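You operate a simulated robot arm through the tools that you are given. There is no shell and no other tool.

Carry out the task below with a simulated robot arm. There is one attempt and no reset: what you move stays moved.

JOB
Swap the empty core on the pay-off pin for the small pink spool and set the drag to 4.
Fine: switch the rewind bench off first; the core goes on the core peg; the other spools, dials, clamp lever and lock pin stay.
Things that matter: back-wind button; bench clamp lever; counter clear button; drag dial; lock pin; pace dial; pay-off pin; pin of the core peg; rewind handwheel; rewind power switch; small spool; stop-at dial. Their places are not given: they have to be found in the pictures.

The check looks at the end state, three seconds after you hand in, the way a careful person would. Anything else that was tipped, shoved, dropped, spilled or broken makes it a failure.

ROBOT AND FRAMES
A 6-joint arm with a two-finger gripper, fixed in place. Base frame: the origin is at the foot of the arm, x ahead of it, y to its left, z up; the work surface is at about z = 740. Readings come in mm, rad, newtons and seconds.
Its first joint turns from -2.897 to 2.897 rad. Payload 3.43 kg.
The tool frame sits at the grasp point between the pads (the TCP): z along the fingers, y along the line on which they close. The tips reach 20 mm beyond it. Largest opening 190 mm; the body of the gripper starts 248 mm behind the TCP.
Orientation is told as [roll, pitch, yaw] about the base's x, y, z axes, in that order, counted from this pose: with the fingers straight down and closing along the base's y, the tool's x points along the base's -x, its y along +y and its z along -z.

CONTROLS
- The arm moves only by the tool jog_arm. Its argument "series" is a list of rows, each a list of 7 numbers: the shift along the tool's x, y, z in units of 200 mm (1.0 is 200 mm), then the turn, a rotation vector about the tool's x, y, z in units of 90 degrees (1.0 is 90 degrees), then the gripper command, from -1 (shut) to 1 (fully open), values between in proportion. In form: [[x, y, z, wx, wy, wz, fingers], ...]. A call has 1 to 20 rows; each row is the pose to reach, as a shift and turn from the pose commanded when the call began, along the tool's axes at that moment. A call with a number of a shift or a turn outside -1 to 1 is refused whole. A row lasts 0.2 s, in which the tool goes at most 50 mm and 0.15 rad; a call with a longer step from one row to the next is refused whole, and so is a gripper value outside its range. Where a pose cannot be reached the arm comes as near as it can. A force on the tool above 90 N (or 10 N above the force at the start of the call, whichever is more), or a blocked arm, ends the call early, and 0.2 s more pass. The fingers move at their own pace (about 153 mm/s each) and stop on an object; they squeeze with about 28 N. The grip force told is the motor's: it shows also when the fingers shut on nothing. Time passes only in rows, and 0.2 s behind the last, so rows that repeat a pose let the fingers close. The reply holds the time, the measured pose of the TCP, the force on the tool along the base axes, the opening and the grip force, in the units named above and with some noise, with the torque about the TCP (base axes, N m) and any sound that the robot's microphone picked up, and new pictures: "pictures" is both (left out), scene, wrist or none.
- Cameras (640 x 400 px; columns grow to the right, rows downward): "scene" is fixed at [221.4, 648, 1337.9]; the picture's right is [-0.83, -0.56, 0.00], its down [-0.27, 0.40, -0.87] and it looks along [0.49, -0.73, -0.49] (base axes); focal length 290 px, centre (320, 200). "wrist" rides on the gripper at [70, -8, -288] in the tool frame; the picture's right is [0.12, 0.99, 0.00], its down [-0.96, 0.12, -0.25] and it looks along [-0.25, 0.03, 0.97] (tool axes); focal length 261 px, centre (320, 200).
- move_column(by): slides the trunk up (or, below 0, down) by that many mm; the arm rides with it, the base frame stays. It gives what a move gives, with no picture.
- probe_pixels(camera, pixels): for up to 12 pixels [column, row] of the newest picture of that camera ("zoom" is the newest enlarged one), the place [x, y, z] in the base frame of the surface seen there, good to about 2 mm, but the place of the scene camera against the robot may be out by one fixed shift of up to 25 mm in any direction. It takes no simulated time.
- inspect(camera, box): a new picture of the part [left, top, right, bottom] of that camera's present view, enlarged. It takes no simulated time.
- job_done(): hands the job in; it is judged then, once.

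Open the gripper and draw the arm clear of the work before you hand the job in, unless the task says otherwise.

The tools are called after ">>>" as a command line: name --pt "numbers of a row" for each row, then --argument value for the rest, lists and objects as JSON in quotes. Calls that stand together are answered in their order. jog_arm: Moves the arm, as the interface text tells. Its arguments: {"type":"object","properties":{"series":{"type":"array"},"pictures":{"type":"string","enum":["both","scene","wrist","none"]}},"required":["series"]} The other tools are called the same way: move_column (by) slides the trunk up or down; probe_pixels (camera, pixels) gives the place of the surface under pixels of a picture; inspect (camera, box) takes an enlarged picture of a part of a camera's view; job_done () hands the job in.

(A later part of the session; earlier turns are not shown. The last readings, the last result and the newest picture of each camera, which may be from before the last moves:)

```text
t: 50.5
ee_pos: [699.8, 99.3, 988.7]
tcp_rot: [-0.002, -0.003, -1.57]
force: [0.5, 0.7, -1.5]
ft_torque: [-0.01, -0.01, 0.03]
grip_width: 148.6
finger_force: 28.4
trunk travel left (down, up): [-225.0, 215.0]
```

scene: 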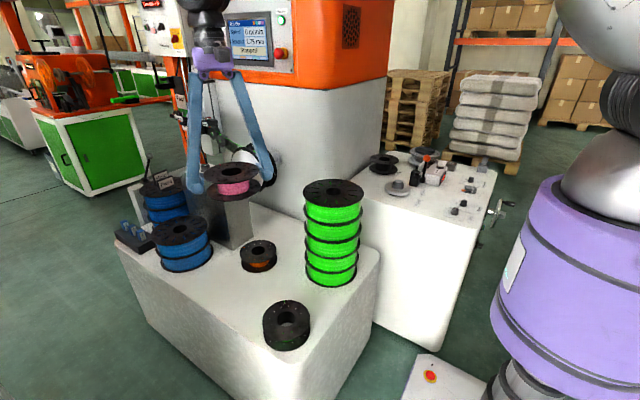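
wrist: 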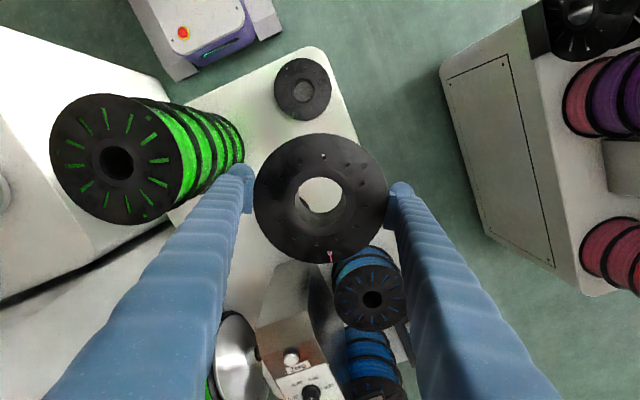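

Yaw is -90° and the spool is still held. I pass over the stack (bottom of spool ≈966 against 880) toward the pay-off.

>>> jog_arm --pt "-0.2 -0.07 0 0 0 0 -1" --pt "-0.4 -0.14 0 0 0 0 -1" --pt "-0.6 -0.21 0 0 0 0 -1" --pt "-0.8 -0.28 0 0 0 0 -1" --pt "-0.995 -0.35 0 0 0 0 -1" --pictures "none"

>>> jog_arm --pt "-0.2 -0.04 0 0 0 0 -1" --pt "-0.4 -0.08 0 0 0 0 -1" --pt "-0.6 -0.12 0 0 0 0 -1" --pt "-0.8 -0.16 0 0 0 0 -1" --pt "-0.95 -0.2 0 0 0 0 -1" --pictures "both"

```text
t: 51.7
ee_pos: [629.5, -99.2, 990.9]
tcp_rot: [-0.001, 0.001, -1.568]
force: [-0.2, -0.5, -1.8]
ft_torque: [0.01, -0.05, -0.04]
grip_width: 148.4
finger_force: 28.0
trunk travel left (down, up): [-225.0, 215.0]
```

```text
t: 52.9
ee_pos: [592.6, -290.4, 992.1]
tcp_rot: [-0.001, 0.0, -1.569]
force: [1.1, 0.3, -1.0]
ft_torque: [0.08, -0.02, -0.04]
grip_width: 148.4
finger_force: 28.4
trunk travel left (down, up): [-225.0, 215.0]
```

scene: 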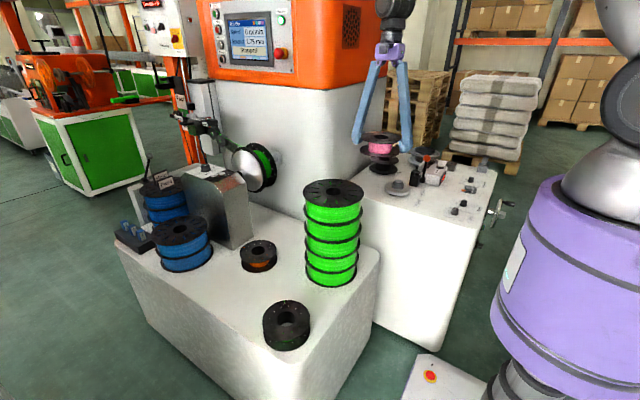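
wrist: 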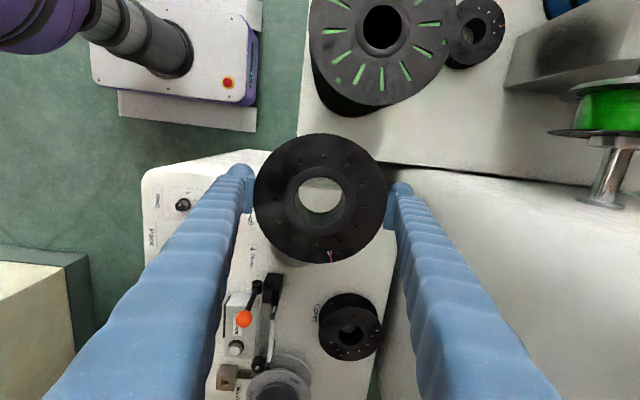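

The spool is over the bench edge now. I move on to above the pay-off pin at (561,-456).

>>> jog_arm --pt "-0.2 -0.035 0 0 0 0 -1" --pt "-0.4 -0.07 0 0 0 0 -1" --pt "-0.6 -0.105 0 0 0 0 -1" --pt "-0.75 -0.13 0 0 0 0 -1" --pt "-0.835 -0.145 0 0 0 0 -1" --pt "-0.835 -0.145 0 0 0 0 -1" --pictures "both"

>>> inspect --camera "wrist" --box '[272, 160, 368, 240]'

>>> probe_pixels --camera "wrist" --pixels '[[256, 200], [384, 200], [320, 137], [320, 263], [320, 180], [320, 188], [312, 183], [328, 183]]'

```text
t: 54.3
ee_pos: [561.7, -454.5, 989.6]
tcp_rot: [-0.002, 0.0, -1.568]
force: [0.8, -0.2, -1.8]
ft_torque: [-0.03, -0.04, 0.0]
grip_width: 148.4
finger_force: 28.3
trunk travel left (down, up): [-225.0, 215.0]
```

scene: 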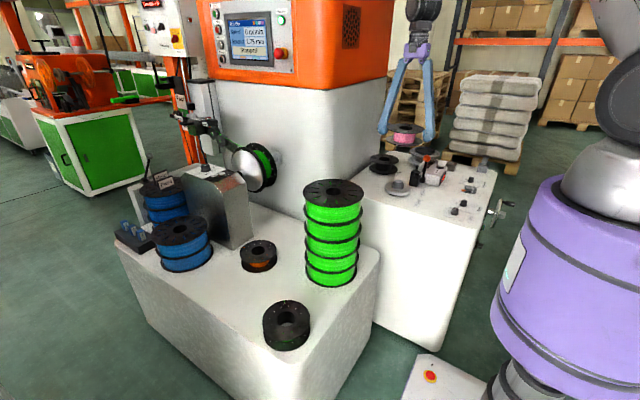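
wrist: 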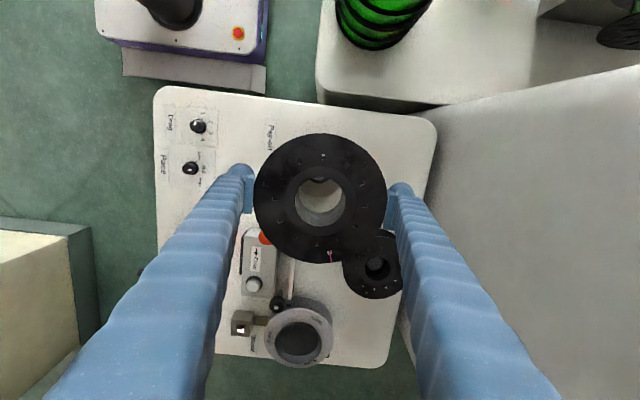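

```text
5.00 times, centred on (320, 200) of wrist
```

zoom: 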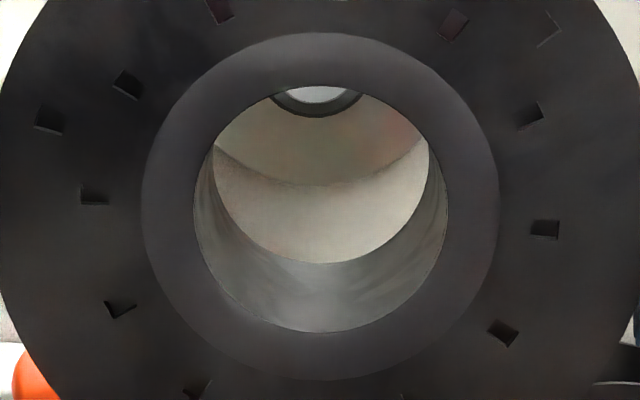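

```text
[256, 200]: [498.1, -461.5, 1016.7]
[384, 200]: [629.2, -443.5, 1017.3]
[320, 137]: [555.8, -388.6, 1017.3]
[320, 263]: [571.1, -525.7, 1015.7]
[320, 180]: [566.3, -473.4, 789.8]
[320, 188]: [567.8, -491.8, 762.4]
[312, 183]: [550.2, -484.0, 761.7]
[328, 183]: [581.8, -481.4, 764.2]
```

The hole is in line with the pin (pin edge at the same place as it was over the peg). I lower to just above the pin's top.

>>> jog_arm --pt "0 -0.005 0.2 0 0 0 -1" --pt "0 -0.005 0.4 0 0 0 -1" --pt "0 -0.005 0.58 0 0 0 -1" --pt "0 -0.005 0.74 0 0 0 -1" --pt "0 -0.005 0.84 0 0 0 -1" --pt "0 -0.005 0.84 0 0 0 -1" --pictures "both"

>>> inspect --camera "wrist" --box '[272, 160, 368, 240]'

>>> inspect --camera "scene" --box '[350, 120, 450, 200]'

```text
t: 55.7
ee_pos: [560.6, -456.9, 823.1]
tcp_rot: [0.0, -0.002, -1.57]
force: [0.4, -0.6, -2.0]
ft_torque: [0.04, -0.01, -0.01]
grip_width: 148.4
finger_force: 28.3
trunk travel left (down, up): [-225.0, 215.0]
```

scene: 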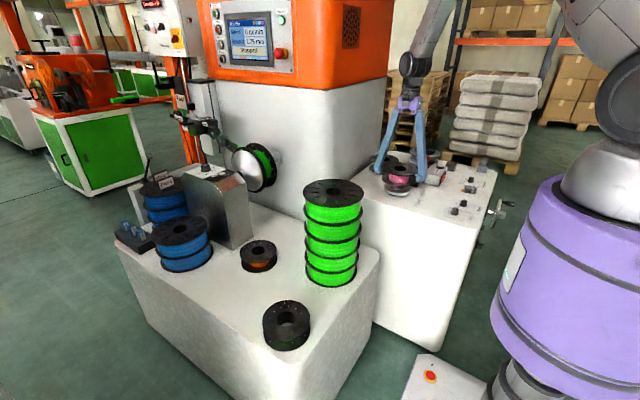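
wrist: 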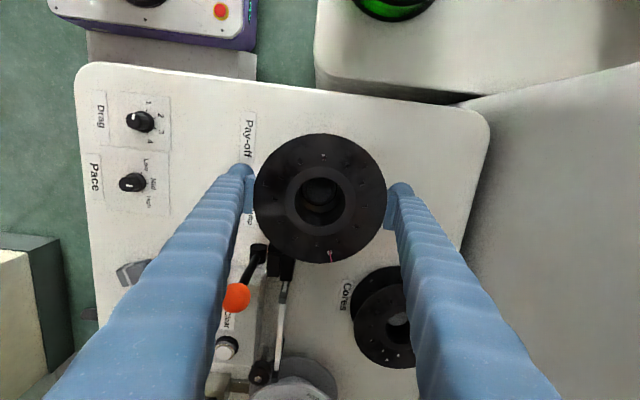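

```text
5.00 times, centred on (320, 200) of wrist
```

zoom: 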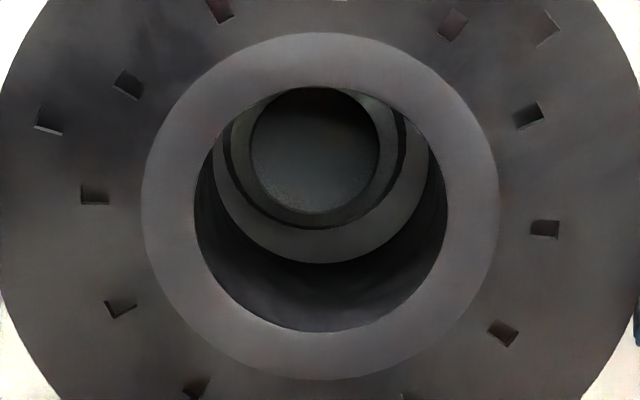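

```text
5.00 times, centred on (400, 160) of scene
```

zoom: 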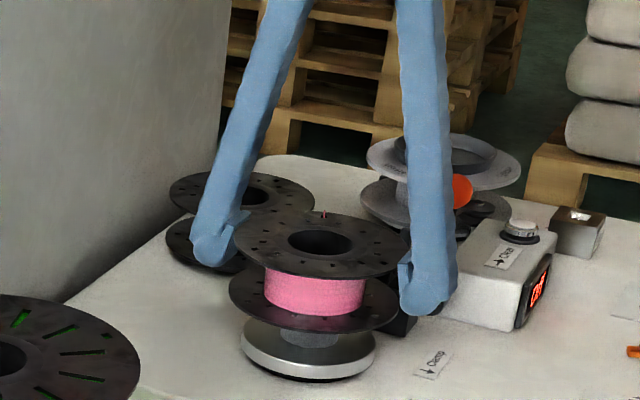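

The pin top is centred in the spool's bore. I lower slowly onto the silver seat (TCP ≈785).

>>> jog_arm --pt "0 0 0.04 0 0 0 -1" --pt "0 0 0.08 0 0 0 -1" --pt "0 0 0.12 0 0 0 -1" --pt "0 0 0.15 0 0 0 -1" --pt "0 0 0.175 0 0 0 -1" --pt "0 0 0.19 0 0 0 -1" --pictures "both"

>>> inspect --camera "scene" --box '[350, 120, 450, 200]'

```text
t: 57.1
ee_pos: [561.5, -458.4, 787.7]
tcp_rot: [0.002, -0.004, -1.567]
force: [1.9, 3.2, 42.6]
ft_torque: [0.16, -0.03, -0.02]
grip_width: 149.3
finger_force: 27.7
trunk travel left (down, up): [-225.0, 215.0]
```

scene: 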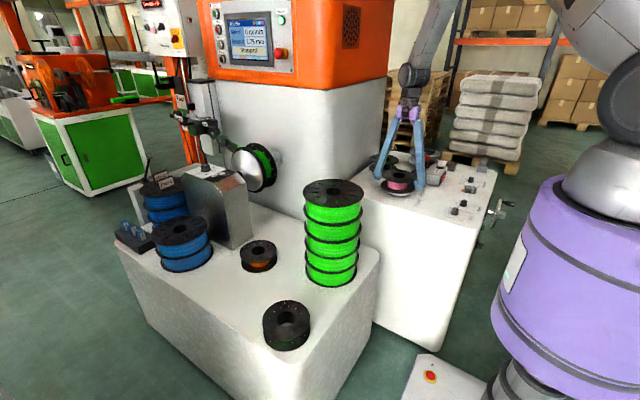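
wrist: 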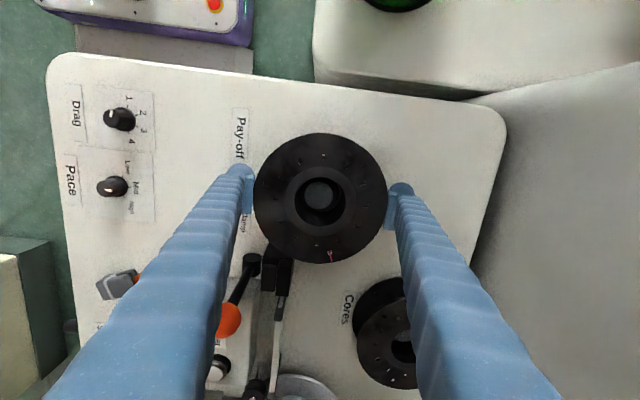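

```text
5.00 times, centred on (400, 160) of scene
```

zoom: 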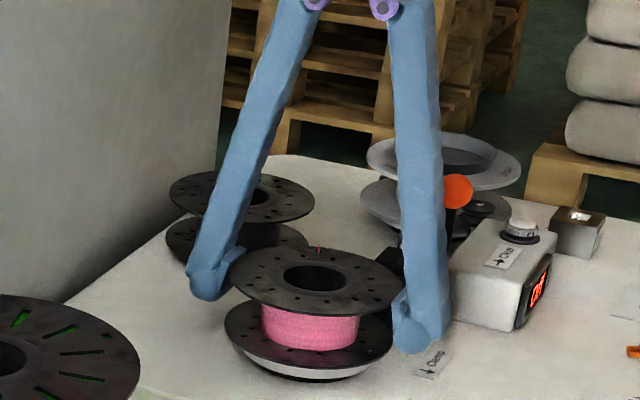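

The spool is seated on the silver base (+43 N contact). I open the fingers.

>>> jog_arm --pt "0 0 0 0 0 0 0.65" --pt "0 0 0 0 0 0 0.8" --pt "0 0 0 0 0 0 0.8" --pictures "none"

>>> jog_arm --pt "0 0 -0.05 0 0 0 0.8" --pt "0 0 -0.15 0 0 0 0.8" --pt "0 0 -0.35 0 0 0 0.8" --pt "0 0 -0.6 0 0 0 0.8" --pt "0 0 -0.8 0 0 0 0.8" --pt "0 0 -1.0 0 0 0 0.8" --pictures "both"

>>> inspect --camera "scene" --box '[350, 120, 450, 200]'

>>> probe_pixels --camera "wrist" --pixels '[[290, 170], [350, 170], [319, 140], [319, 200]]'

```text
t: 57.9
ee_pos: [560.9, -457.0, 784.1]
tcp_rot: [-0.002, 0.0, -1.568]
force: [0.0, -0.7, -0.4]
ft_torque: [0.05, -0.01, -0.03]
grip_width: 170.9
finger_force: 0.1
trunk travel left (down, up): [-225.0, 215.0]
```

```text
t: 59.3
ee_pos: [561.0, -456.6, 983.3]
tcp_rot: [-0.001, 0.0, -1.571]
force: [0.3, 0.5, 0.3]
ft_torque: [0.05, -0.05, 0.01]
grip_width: 171.0
finger_force: 0.0
trunk travel left (down, up): [-225.0, 215.0]
```

scene: 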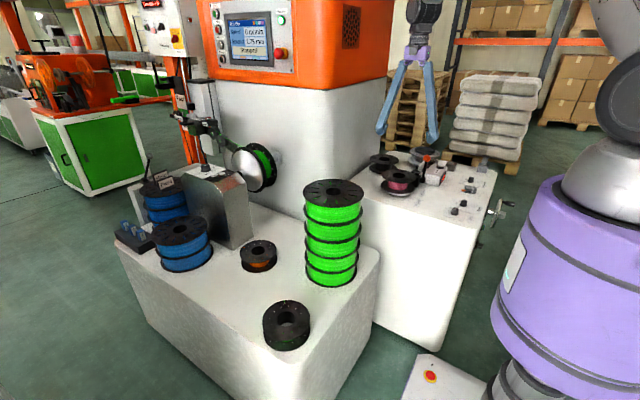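
wrist: 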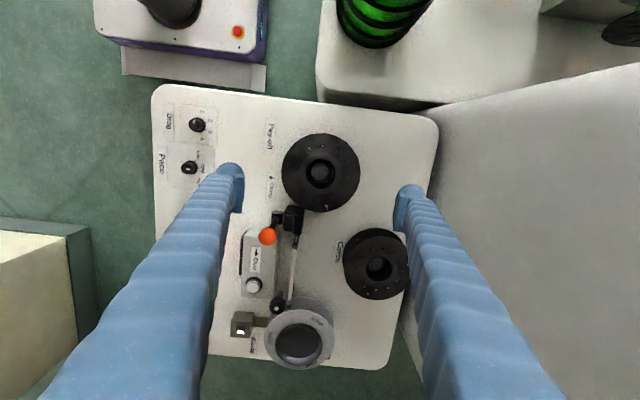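

```text
5.00 times, centred on (400, 160) of scene
```

zoom: 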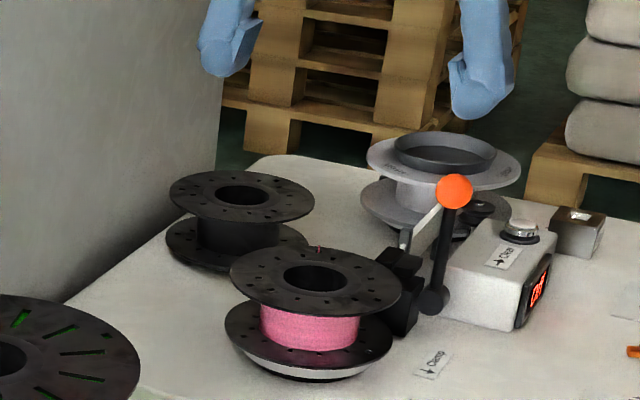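

```text
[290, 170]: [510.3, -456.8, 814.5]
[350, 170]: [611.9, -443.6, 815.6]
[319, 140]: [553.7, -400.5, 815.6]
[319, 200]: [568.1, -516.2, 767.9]
```

The pink spool sits level on the pay-off pin (top z≈815) and the core on its peg. Next is the drag dial: I close the fingers partly, turn back to yaw 0 and move over toward (316,-404).

>>> jog_arm --pt "0.014 -0.068 0 0 0 -0.0909 0" --pt "0.027 -0.136 0 0 0 -0.1818 -0.3" --pt "0.041 -0.205 0 0 0 -0.2727 -0.45" --pt "0.055 -0.273 0 0 0 -0.3636 -0.45" --pt "0.068 -0.341 0 0 0 -0.4545 -0.45" --pt "0.082 -0.409 0 0 0 -0.5454 -0.45" --pt "0.095 -0.477 0 0 0 -0.6363 -0.45" --pt "0.109 -0.545 0 0 0 -0.7272 -0.45" --pt "0.123 -0.614 0 0 0 -0.8181 -0.45" --pt "0.136 -0.682 0 0 0 -0.909 -0.45" --pt "0.15 -0.75 0 0 0 -1.0 -0.45" --pictures "none"

>>> jog_arm --pt "0.16 0.04 0 0 0 0 -0.45" --pt "0.32 0.07 0 0 0 0 -0.45" --pt "0.475 0.11 0 0 0 0 -0.45" --pt "0.475 0.11 0 0 0 0 -0.45" --pictures "both"

```text
t: 61.7
ee_pos: [412.1, -427.0, 984.5]
tcp_rot: [-0.001, 0.0, 0.004]
force: [0.3, 0.9, -0.8]
ft_torque: [0.03, -0.01, 0.0]
grip_width: 52.1
finger_force: 0.1
trunk travel left (down, up): [-225.0, 215.0]
```

```text
t: 62.7
ee_pos: [313.0, -404.7, 987.5]
tcp_rot: [-0.002, 0.0, 0.001]
force: [0.6, -0.6, -0.3]
ft_torque: [-0.05, -0.04, 0.01]
grip_width: 52.1
finger_force: 0.0
trunk travel left (down, up): [-225.0, 215.0]
```

scene: 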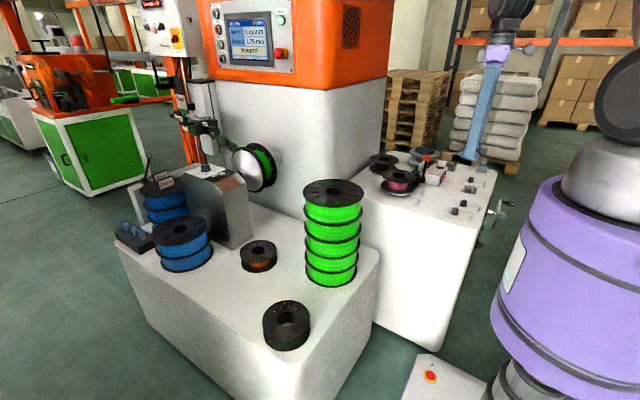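
wrist: 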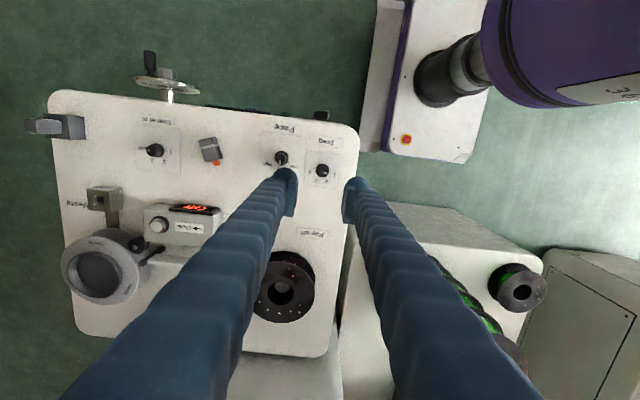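

The drag dial is at (322,170). I enlarge and probe it for its centre and the tick angles.

>>> inspect --camera "wrist" --box '[298, 140, 346, 190]'

>>> probe_pixels --camera "wrist" --pixels '[[322, 170], [317, 170], [327, 170], [322, 165], [322, 175], [281, 158], [340, 180], [310, 182]]'

```text
8.00 times, centred on (322, 165) of wrist
```

zoom: 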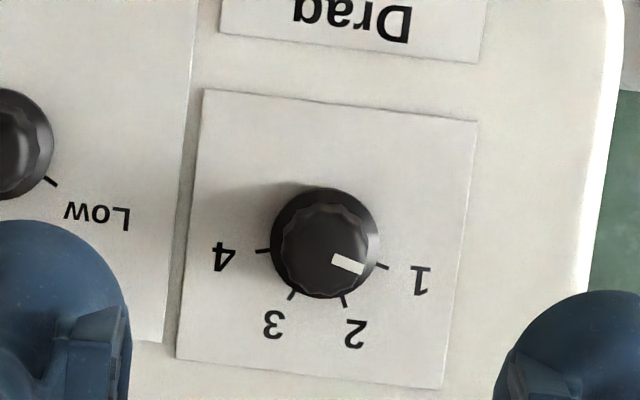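

```text
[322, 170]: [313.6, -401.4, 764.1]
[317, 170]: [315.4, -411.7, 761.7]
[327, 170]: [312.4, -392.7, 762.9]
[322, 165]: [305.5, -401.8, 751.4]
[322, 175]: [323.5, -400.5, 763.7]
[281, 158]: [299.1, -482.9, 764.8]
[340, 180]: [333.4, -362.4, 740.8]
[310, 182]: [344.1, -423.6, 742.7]
```

I probe the ticks, pointer ends and skirt edges on the enlarged picture.

>>> probe_pixels --camera "zoom" --pixels '[[382, 266], [345, 301], [291, 294], [262, 251], [336, 259], [360, 268], [290, 245], [320, 250], [355, 245], [318, 285], [320, 222], [376, 225]]'

```text
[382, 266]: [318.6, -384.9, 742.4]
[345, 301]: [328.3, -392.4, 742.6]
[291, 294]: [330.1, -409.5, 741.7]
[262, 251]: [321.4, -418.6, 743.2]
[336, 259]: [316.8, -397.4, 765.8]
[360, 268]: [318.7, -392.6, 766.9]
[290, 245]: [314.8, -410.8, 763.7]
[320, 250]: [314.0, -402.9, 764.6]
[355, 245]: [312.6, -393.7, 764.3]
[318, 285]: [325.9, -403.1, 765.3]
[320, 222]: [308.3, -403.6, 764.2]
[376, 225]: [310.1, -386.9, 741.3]
```

Knob centre ≈ (313.5,-402.4), top z 764.5, tick 1 to tick 4 spans about 135° clockwise from above. I turn the tool to +20° yaw first so the whole turn stays in the wrist's range, set the opening to ~42 mm, then lower the trunk.

>>> jog_arm --pt "0 0.005 0 0 0 -0.074 -0.56" --pt "0 0.008 0 0 0 -0.148 -0.56" --pt "0 0.008 0 0 0 -0.222 -0.56" --pictures "none"

>>> move_column --by -130

>>> jog_arm --pt "0 0 0 0 0 0 -0.56" --pictures "both"

```text
t: 63.5
ee_pos: [315.4, -402.7, 985.6]
tcp_rot: [-0.001, 0.002, 0.351]
force: [0.1, 0.1, 0.0]
ft_torque: [0.03, -0.01, -0.01]
grip_width: 41.8
finger_force: 0.1
trunk travel left (down, up): [-225.0, 215.0]
```

```text
t: 65.1
ee_pos: [314.9, -403.5, 856.6]
tcp_rot: [-0.003, 0.002, 0.35]
force: [-0.3, -0.1, 0.1]
ft_torque: [0.03, 0.02, -0.02]
grip_width: 41.8
finger_force: 0.0
trunk travel left (down, up): [-95.0, 345.0]
```

```text
t: 65.5
ee_pos: [314.8, -403.1, 856.5]
tcp_rot: [0.0, 0.002, 0.349]
force: [0.4, -0.4, -0.2]
ft_torque: [-0.02, -0.01, 0.03]
grip_width: 41.8
finger_force: 0.1
trunk travel left (down, up): [-95.0, 345.0]
```

scene: 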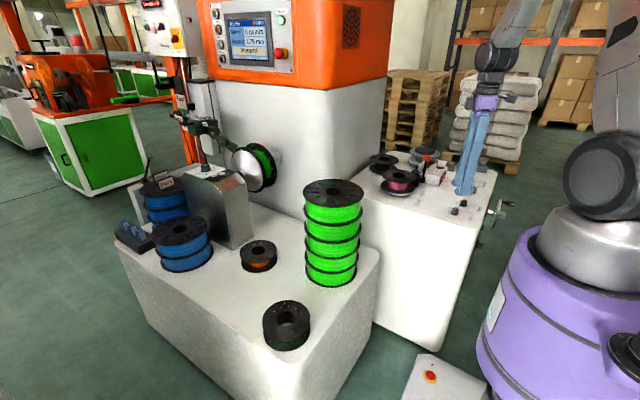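
wrist: 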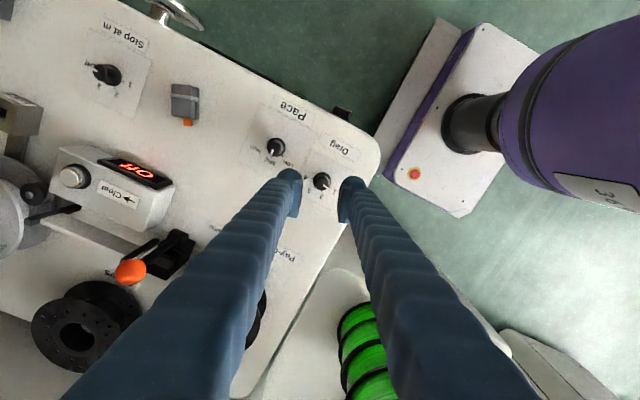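

The dial sits between the fingertips at (322,180). I descend to just flank the knob's top.

>>> jog_arm --pt "0.006 0.006 0.15 0 0 0 -0.56" --pt "0.006 0.006 0.28 0 0 0 -0.56" --pt "0.006 0.006 0.36 0 0 0 -0.56" --pt "0.006 0.006 0.38 0 0 0 -0.56" --pictures "both"

>>> inspect --camera "wrist" --box '[270, 150, 370, 230]'

>>> inspect --camera "scene" --box '[420, 160, 510, 230]'

```text
t: 66.5
ee_pos: [313.4, -403.2, 781.5]
tcp_rot: [-0.002, -0.001, 0.35]
force: [0.2, 1.0, 0.0]
ft_torque: [0.03, 0.03, 0.03]
grip_width: 42.0
finger_force: 0.1
trunk travel left (down, up): [-95.0, 345.0]
```

scene: 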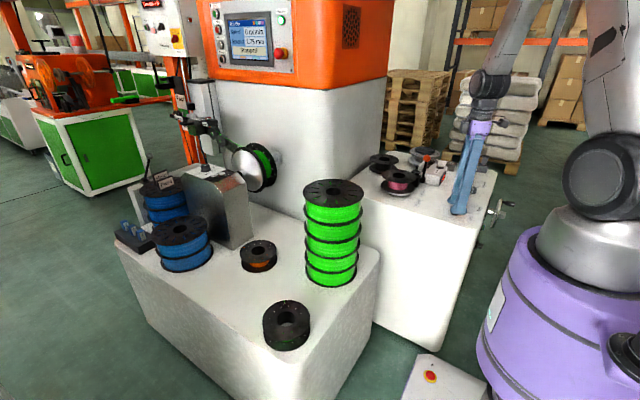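
wrist: 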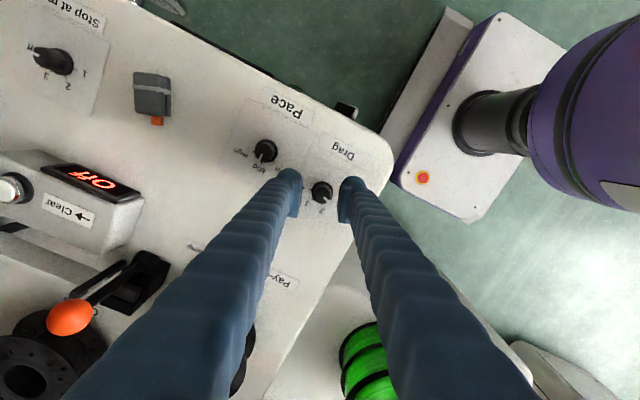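

```text
5.00 times, centred on (320, 190) of wrist
```

zoom: 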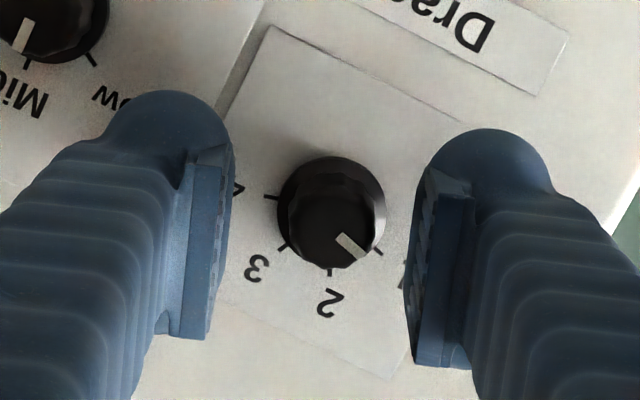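

```text
5.71 times, centred on (465, 195) of scene
```

zoom: 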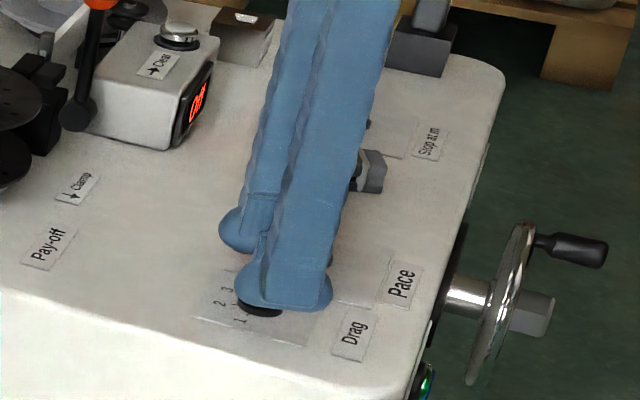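

The knob is centred between the pads. I go down another 16 mm and close on it.

>>> jog_arm --pt "0 0 0.04 0 0 0 -0.56" --pt "0 0 0.08 0 0 0 -0.56" --pt "0 0 0.08 0 0 0 -1" --pt "0 0 0.08 0 0 0 -1" --pt "0 0 0.08 0 0 0 -1" --pictures "wrist"

>>> inspect --camera "wrist" --box '[270, 150, 370, 230]'

```text
t: 67.7
ee_pos: [312.9, -400.5, 764.2]
tcp_rot: [0.005, 0.001, 0.351]
force: [-9.0, 34.4, -10.3]
ft_torque: [0.26, 0.08, -0.02]
grip_width: 19.8
finger_force: 44.8
trunk travel left (down, up): [-95.0, 345.0]
```

wrist: 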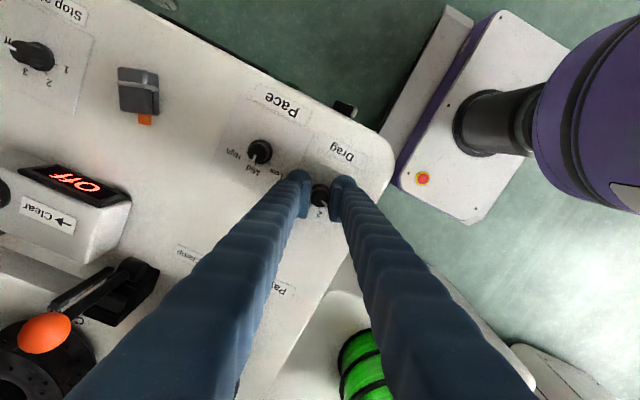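

```text
5.00 times, centred on (320, 190) of wrist
```

zoom: 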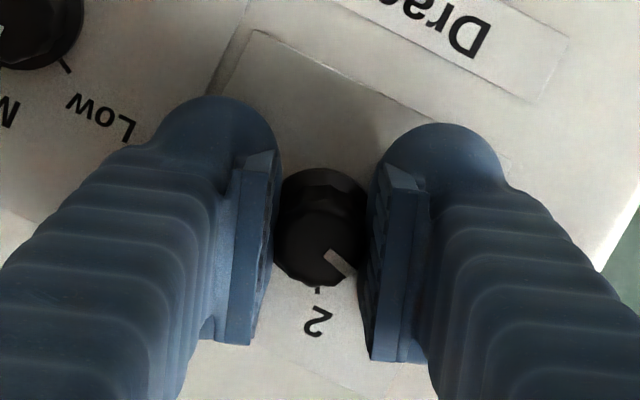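

The knob is held; the sideways force (+34 N in y) shows the TCP is ~2 mm off in -y. I shift 2 mm to relieve it and then turn the knob slowly by the first 45°.

>>> jog_arm --pt "0 0.007 0 0 0 0 -1" --pt "0 0.013 0 0 0 0 -1" --pt "0 0.013 0 0 0 0 -1" --pictures "none"

>>> jog_arm --pt "0 0 0 0 0 0.083 -1" --pt "0 0 0 0 0 0.167 -1" --pt "0 0 0 0 0 0.25 -1" --pt "0 0 0 0 0 0.333 -1" --pt "0 0 0 0 0 0.417 -1" --pt "0 0 0 0 0 0.5 -1" --pictures "wrist"

>>> inspect --camera "wrist" --box '[270, 150, 370, 230]'

```text
t: 68.5
ee_pos: [313.4, -400.8, 764.9]
tcp_rot: [0.001, 0.002, 0.349]
force: [-1.3, 23.9, -24.1]
ft_torque: [0.18, -0.01, 0.03]
grip_width: 20.0
finger_force: 45.0
trunk travel left (down, up): [-95.0, 345.0]
```

```text
t: 69.9
ee_pos: [314.1, -400.0, 764.0]
tcp_rot: [-0.002, 0.001, -0.436]
force: [-0.7, 33.5, -11.1]
ft_torque: [0.28, -0.03, 0.02]
grip_width: 19.5
finger_force: 45.3
trunk travel left (down, up): [-95.0, 345.0]
```

wrist: 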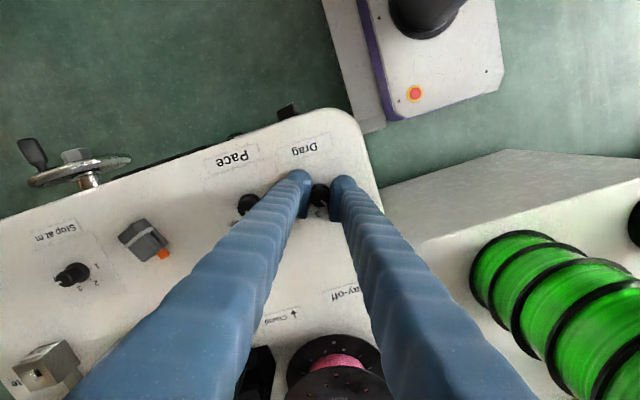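

```text
5.00 times, centred on (320, 190) of wrist
```

zoom: 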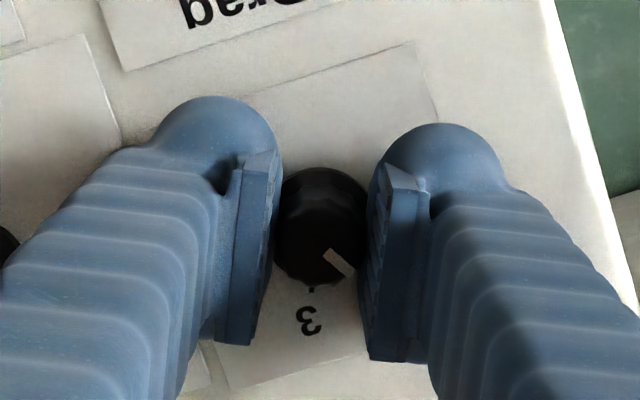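

The knob turned with the tool (pointer unchanged in the picture, label 3 coming up). I shift 2 mm toward +y to relieve the force and turn another 45°.

>>> jog_arm --pt "0.004 0.009 0 0 0 0 -1" --pt "0.004 0.009 0 0 0 0.083 -1" --pt "0.004 0.009 0 0 0 0.167 -1" --pt "0.004 0.009 0 0 0 0.25 -1" --pt "0.004 0.009 0 0 0 0.333 -1" --pt "0.004 0.009 0 0 0 0.417 -1" --pt "0.004 0.009 0 0 0 0.5 -1" --pictures "wrist"

>>> inspect --camera "wrist" --box '[270, 150, 370, 230]'

```text
t: 71.5
ee_pos: [313.7, -398.9, 764.7]
tcp_rot: [-0.002, -0.004, -1.221]
force: [31.4, 28.6, 16.7]
ft_torque: [0.48, -0.22, 0.07]
grip_width: 19.9
finger_force: 44.7
trunk travel left (down, up): [-95.0, 345.0]
```

wrist: 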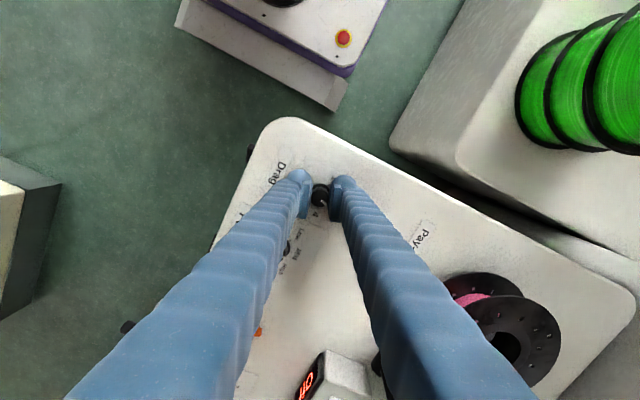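

```text
5.00 times, centred on (320, 190) of wrist
```

zoom: 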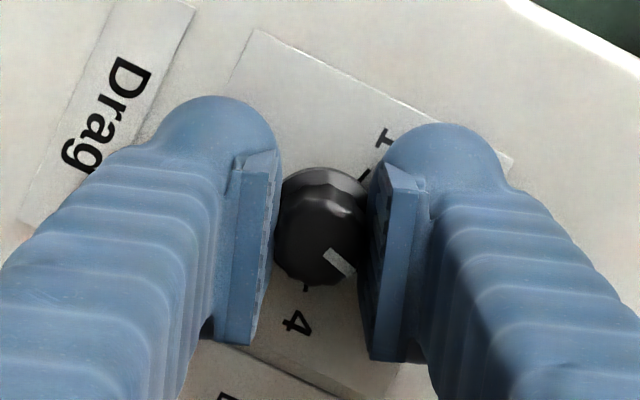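

The pointer is around 3 now and still moving with the tool. I relieve the force by ~2 mm and turn the last 45°.

>>> jog_arm --pt "0.002 0.009 0 0 0 0 -1" --pt "0.002 0.009 0 0 0 0.083 -1" --pt "0.002 0.009 0 0 0 0.167 -1" --pt "0.002 0.009 0 0 0 0.25 -1" --pt "0.002 0.009 0 0 0 0.333 -1" --pt "0.002 0.009 0 0 0 0.417 -1" --pt "0.002 0.009 0 0 0 0.5 -1" --pictures "wrist"

>>> inspect --camera "wrist" --box '[270, 150, 370, 230]'

```text
t: 73.1
ee_pos: [315.0, -399.4, 765.5]
tcp_rot: [0.003, -0.004, -2.009]
force: [11.5, -9.2, 20.7]
ft_torque: [-0.4, -0.03, 0.03]
grip_width: 20.1
finger_force: 44.7
trunk travel left (down, up): [-95.0, 345.0]
```

wrist: 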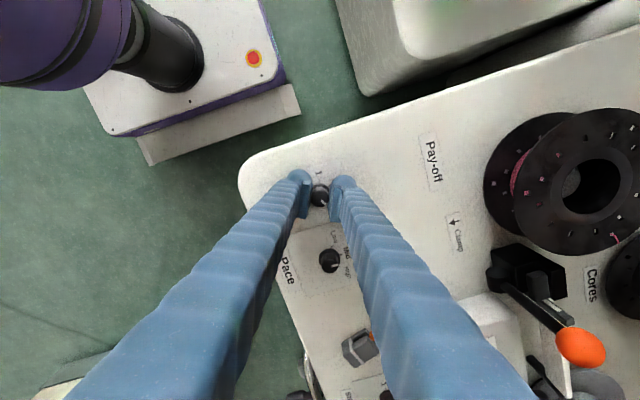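

```text
5.00 times, centred on (320, 190) of wrist
```

zoom: 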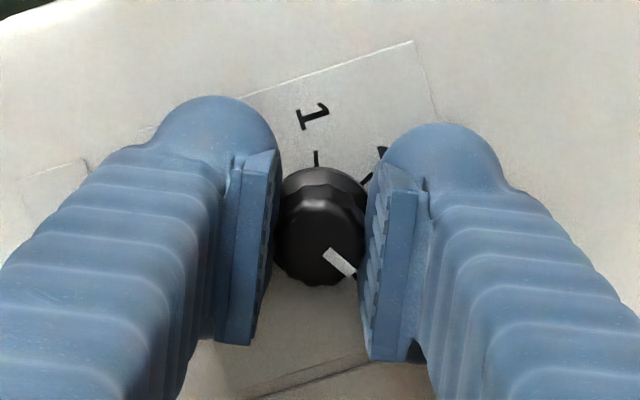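

The knob has been turned 135° in total. I open the fingers to about 44 mm, rise a little and check where the pointer stands.

>>> jog_arm --pt "0 0 0 0 0 0 -0.7" --pt "0 0 0 0 0 0 -0.54" --pt "0 0 0 0 0 0 -0.54" --pt "0 0 -0.1 0 0 0 -0.54" --pt "0 0 -0.25 0 0 0 -0.54" --pt "0 0 -0.45 0 0 0 -0.54" --pictures "wrist"

>>> inspect --camera "wrist" --box '[280, 145, 360, 215]'

```text
t: 74.5
ee_pos: [313.6, -397.0, 852.2]
tcp_rot: [-0.001, 0.0, -2.007]
force: [-0.9, -0.6, -0.4]
ft_torque: [0.09, 0.01, 0.01]
grip_width: 43.8
finger_force: 0.1
trunk travel left (down, up): [-95.0, 345.0]
```

wrist: 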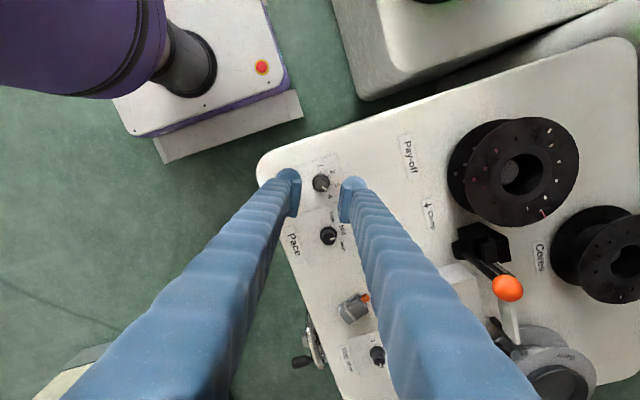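

```text
5.71 times, centred on (320, 180) of wrist
```

zoom: 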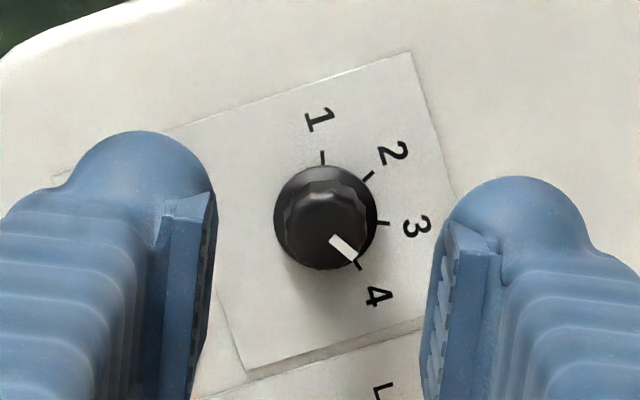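

The pointer (345,249 in the zoom) points at the tick for 4. I probe pointer and tick to check the angle, and look over the rest of the bench.

>>> probe_pixels --camera "zoom" --pixels '[[333, 240], [355, 258], [359, 265], [323, 157], [369, 176], [384, 223], [318, 215]]'

>>> inspect --camera "wrist" --box '[270, 200, 410, 380]'

>>> inspect --camera "scene" --box '[350, 120, 530, 260]'

```text
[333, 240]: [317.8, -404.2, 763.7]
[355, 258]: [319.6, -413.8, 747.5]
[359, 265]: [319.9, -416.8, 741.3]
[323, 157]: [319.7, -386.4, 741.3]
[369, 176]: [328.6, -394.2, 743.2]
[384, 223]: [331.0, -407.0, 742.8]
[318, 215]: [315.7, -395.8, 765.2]
```

```text
2.22 times, centred on (340, 290) of wrist
```

zoom: 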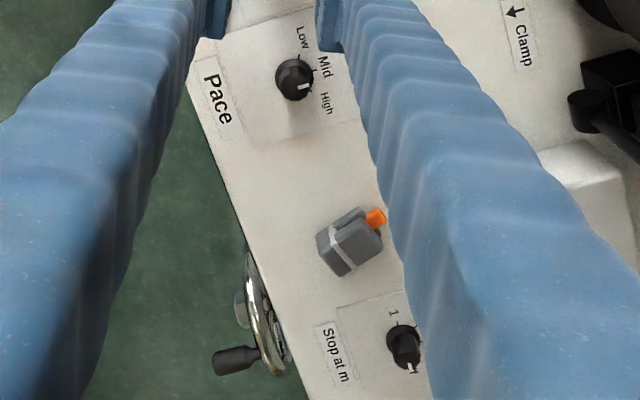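

```text
2.86 times, centred on (440, 190) of scene
```

zoom: 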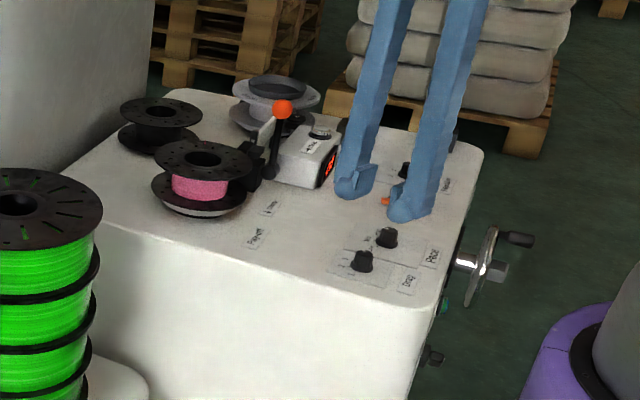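

The pointer looks about 15–19° short of the tick for 4 (the ticks are ~50° apart, 150° in all). I enlarge more to measure it, and also check the Pace pointer.

>>> inspect --camera "wrist" --box '[302, 162, 342, 202]'

>>> inspect --camera "wrist" --box '[308, 215, 348, 255]'

```text
10.00 times, centred on (322, 182) of wrist
```

zoom: 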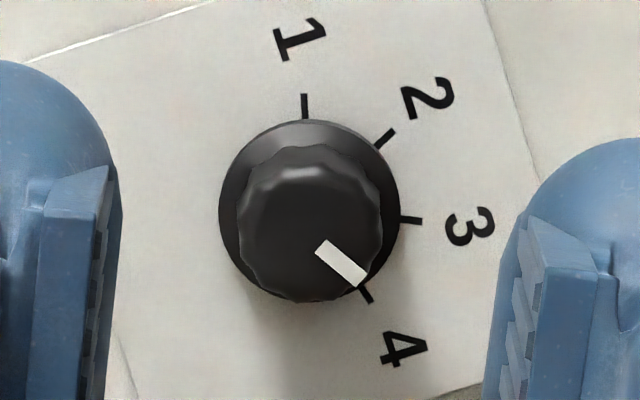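

```text
10.00 times, centred on (328, 235) of wrist
```

zoom: 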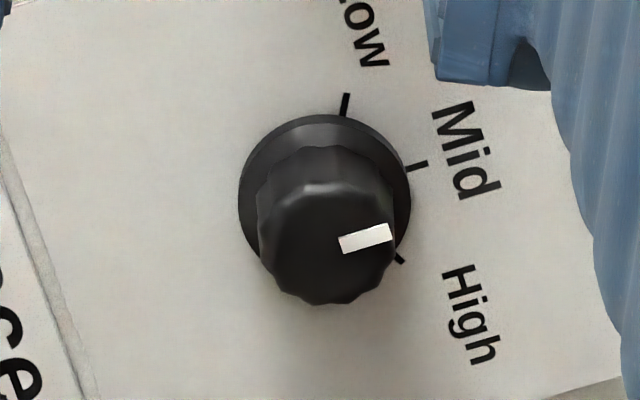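

The tick at 4 runs at ~58° in the zoom while the pointer runs at ~38°, so it is about 19° short; Pace still points at Mid. I turn the open gripper back 45°, re-centre on the knob (about (315,-399.5)) and come down again.

>>> jog_arm --pt "-0.0084 0.0116 0 0 0 -0.083 -0.54" --pt "-0.0084 0.0116 0 0 0 -0.167 -0.54" --pt "-0.0084 0.0116 0 0 0 -0.25 -0.54" --pt "-0.0084 0.0116 0 0 0 -0.333 -0.54" --pt "-0.0084 0.0116 0 0 0 -0.417 -0.54" --pt "-0.0084 0.0116 0 0 0 -0.5 -0.54" --pt "-0.0084 0.0116 0.15 0 0 -0.5 -0.54" --pt "-0.0084 0.0116 0.28 0 0 -0.5 -0.54" --pt "-0.0084 0.0116 0.35 0 0 -0.5 -0.54" --pictures "wrist"

>>> inspect --camera "wrist" --box '[270, 150, 370, 230]'

```text
t: 76.5
ee_pos: [314.6, -401.9, 783.9]
tcp_rot: [-0.003, 0.0, -1.221]
force: [-0.3, 0.3, 0.0]
ft_torque: [0.01, -0.02, -0.01]
grip_width: 43.9
finger_force: 0.1
trunk travel left (down, up): [-95.0, 345.0]
```

wrist: 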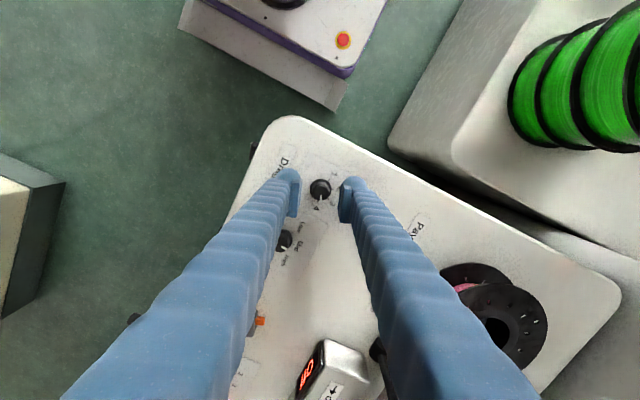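

```text
5.00 times, centred on (320, 190) of wrist
```

zoom: 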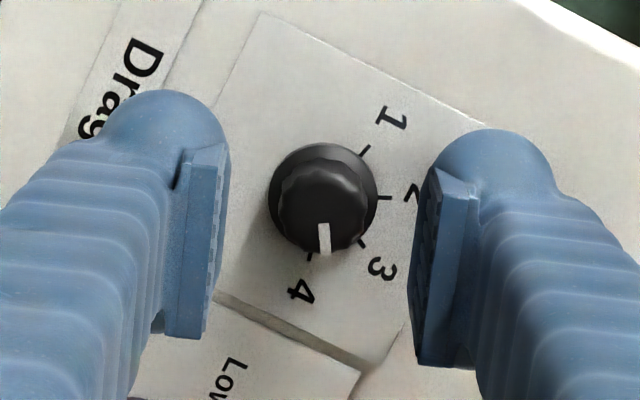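

The knob is between the pads; pointer ~17–19° short of tick 4. I go down 18 mm and close on it.

>>> jog_arm --pt "0 0 0.045 0 0 0 -0.54" --pt "0 0 0.09 0 0 0 -0.54" --pt "0 0 0.09 0 0 0 -1" --pt "0 0 0.09 0 0 0 -1" --pt "0 0 0.09 0 0 0 -1" --pictures "wrist"

>>> inspect --camera "wrist" --box '[270, 150, 370, 230]'

```text
t: 77.7
ee_pos: [315.2, -401.7, 766.4]
tcp_rot: [-0.002, 0.0, -1.221]
force: [-3.5, -5.7, -11.1]
ft_torque: [-0.21, -0.05, 0.02]
grip_width: 19.6
finger_force: 45.3
trunk travel left (down, up): [-95.0, 345.0]
```

wrist: 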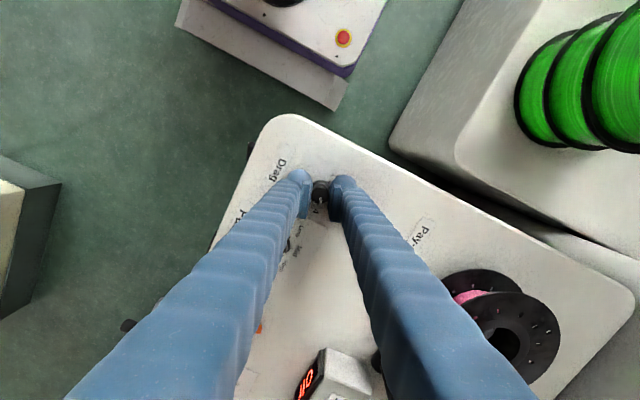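

```text
5.00 times, centred on (320, 190) of wrist
```

zoom: 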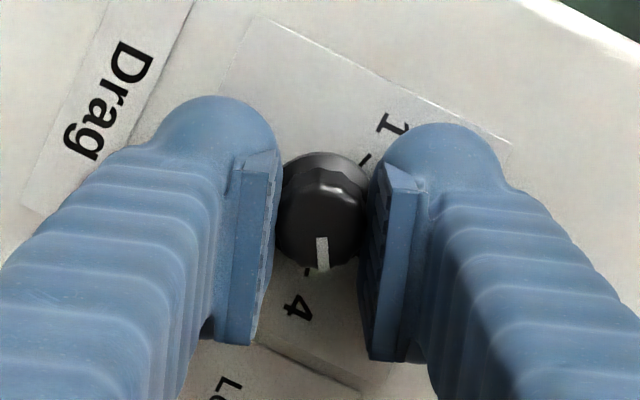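

Held with little side force. I turn the knob another 18°, then look.

>>> jog_arm --pt "0 0 0 0 0 0.07 -1" --pt "0 0 0 0 0 0.14 -1" --pt "0 0 0 0 0 0.2 -1" --pt "0 0 0 0 0 0.2 -1" --pictures "wrist"

>>> inspect --camera "wrist" --box '[270, 150, 370, 230]'

```text
t: 78.7
ee_pos: [314.6, -401.8, 766.9]
tcp_rot: [0.001, -0.003, -1.534]
force: [-25.9, -20.7, 9.6]
ft_torque: [-0.12, 0.26, 0.36]
grip_width: 20.1
finger_force: 44.5
trunk travel left (down, up): [-95.0, 345.0]
```

wrist: 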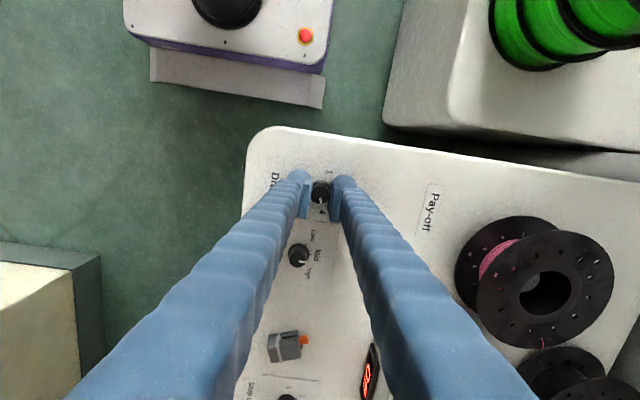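

```text
5.00 times, centred on (320, 190) of wrist
```

zoom: 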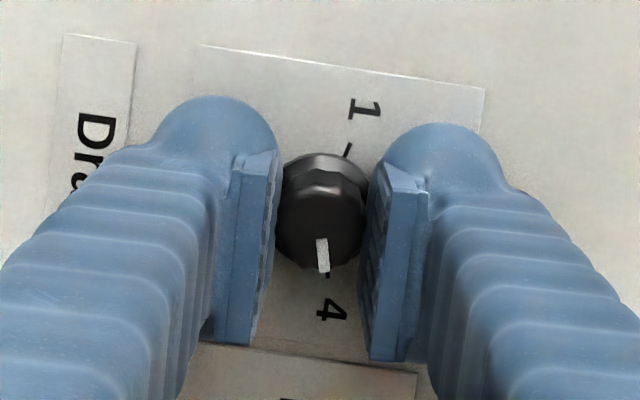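

A resisting torque (+0.36 N·m) appeared, as of an end stop near 4. I release, rise and view the dial.

>>> jog_arm --pt "0 0 0 0 0 0 -0.7" --pt "0 0 0 0 0 0 -0.54" --pt "0 0 0 0 0 0 -0.54" --pt "0 0 -0.1 0 0 0 -0.54" --pt "0 0 -0.25 0 0 0 -0.54" --pt "0 0 -0.45 0 0 0 -0.54" --pictures "wrist"

>>> inspect --camera "wrist" --box '[302, 162, 342, 202]'

>>> inspect --camera "scene" --box '[430, 180, 490, 230]'

```text
t: 80.1
ee_pos: [316.1, -401.4, 855.6]
tcp_rot: [0.0, 0.0, -1.535]
force: [0.2, -0.3, 0.3]
ft_torque: [0.12, 0.01, 0.02]
grip_width: 43.9
finger_force: 0.0
trunk travel left (down, up): [-95.0, 345.0]
```

wrist: 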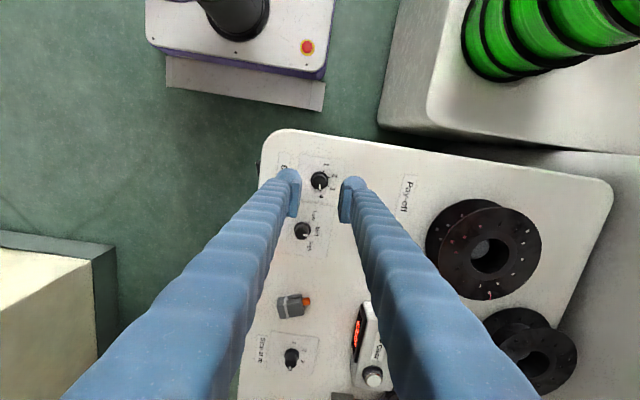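

```text
10.00 times, centred on (322, 182) of wrist
```

zoom: 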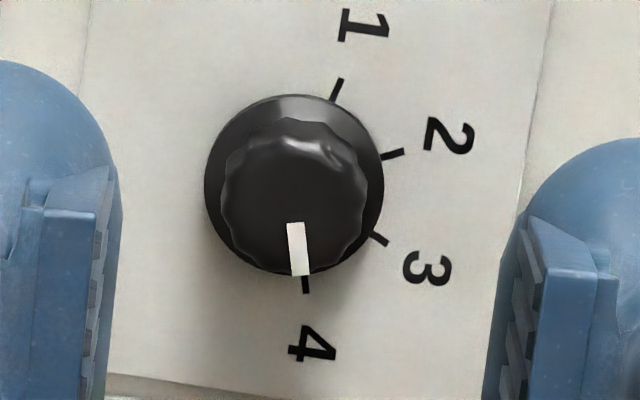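

```text
8.00 times, centred on (460, 205) of scene
```

zoom: 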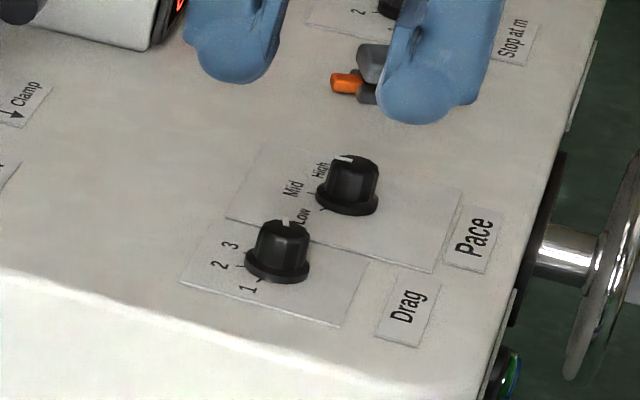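

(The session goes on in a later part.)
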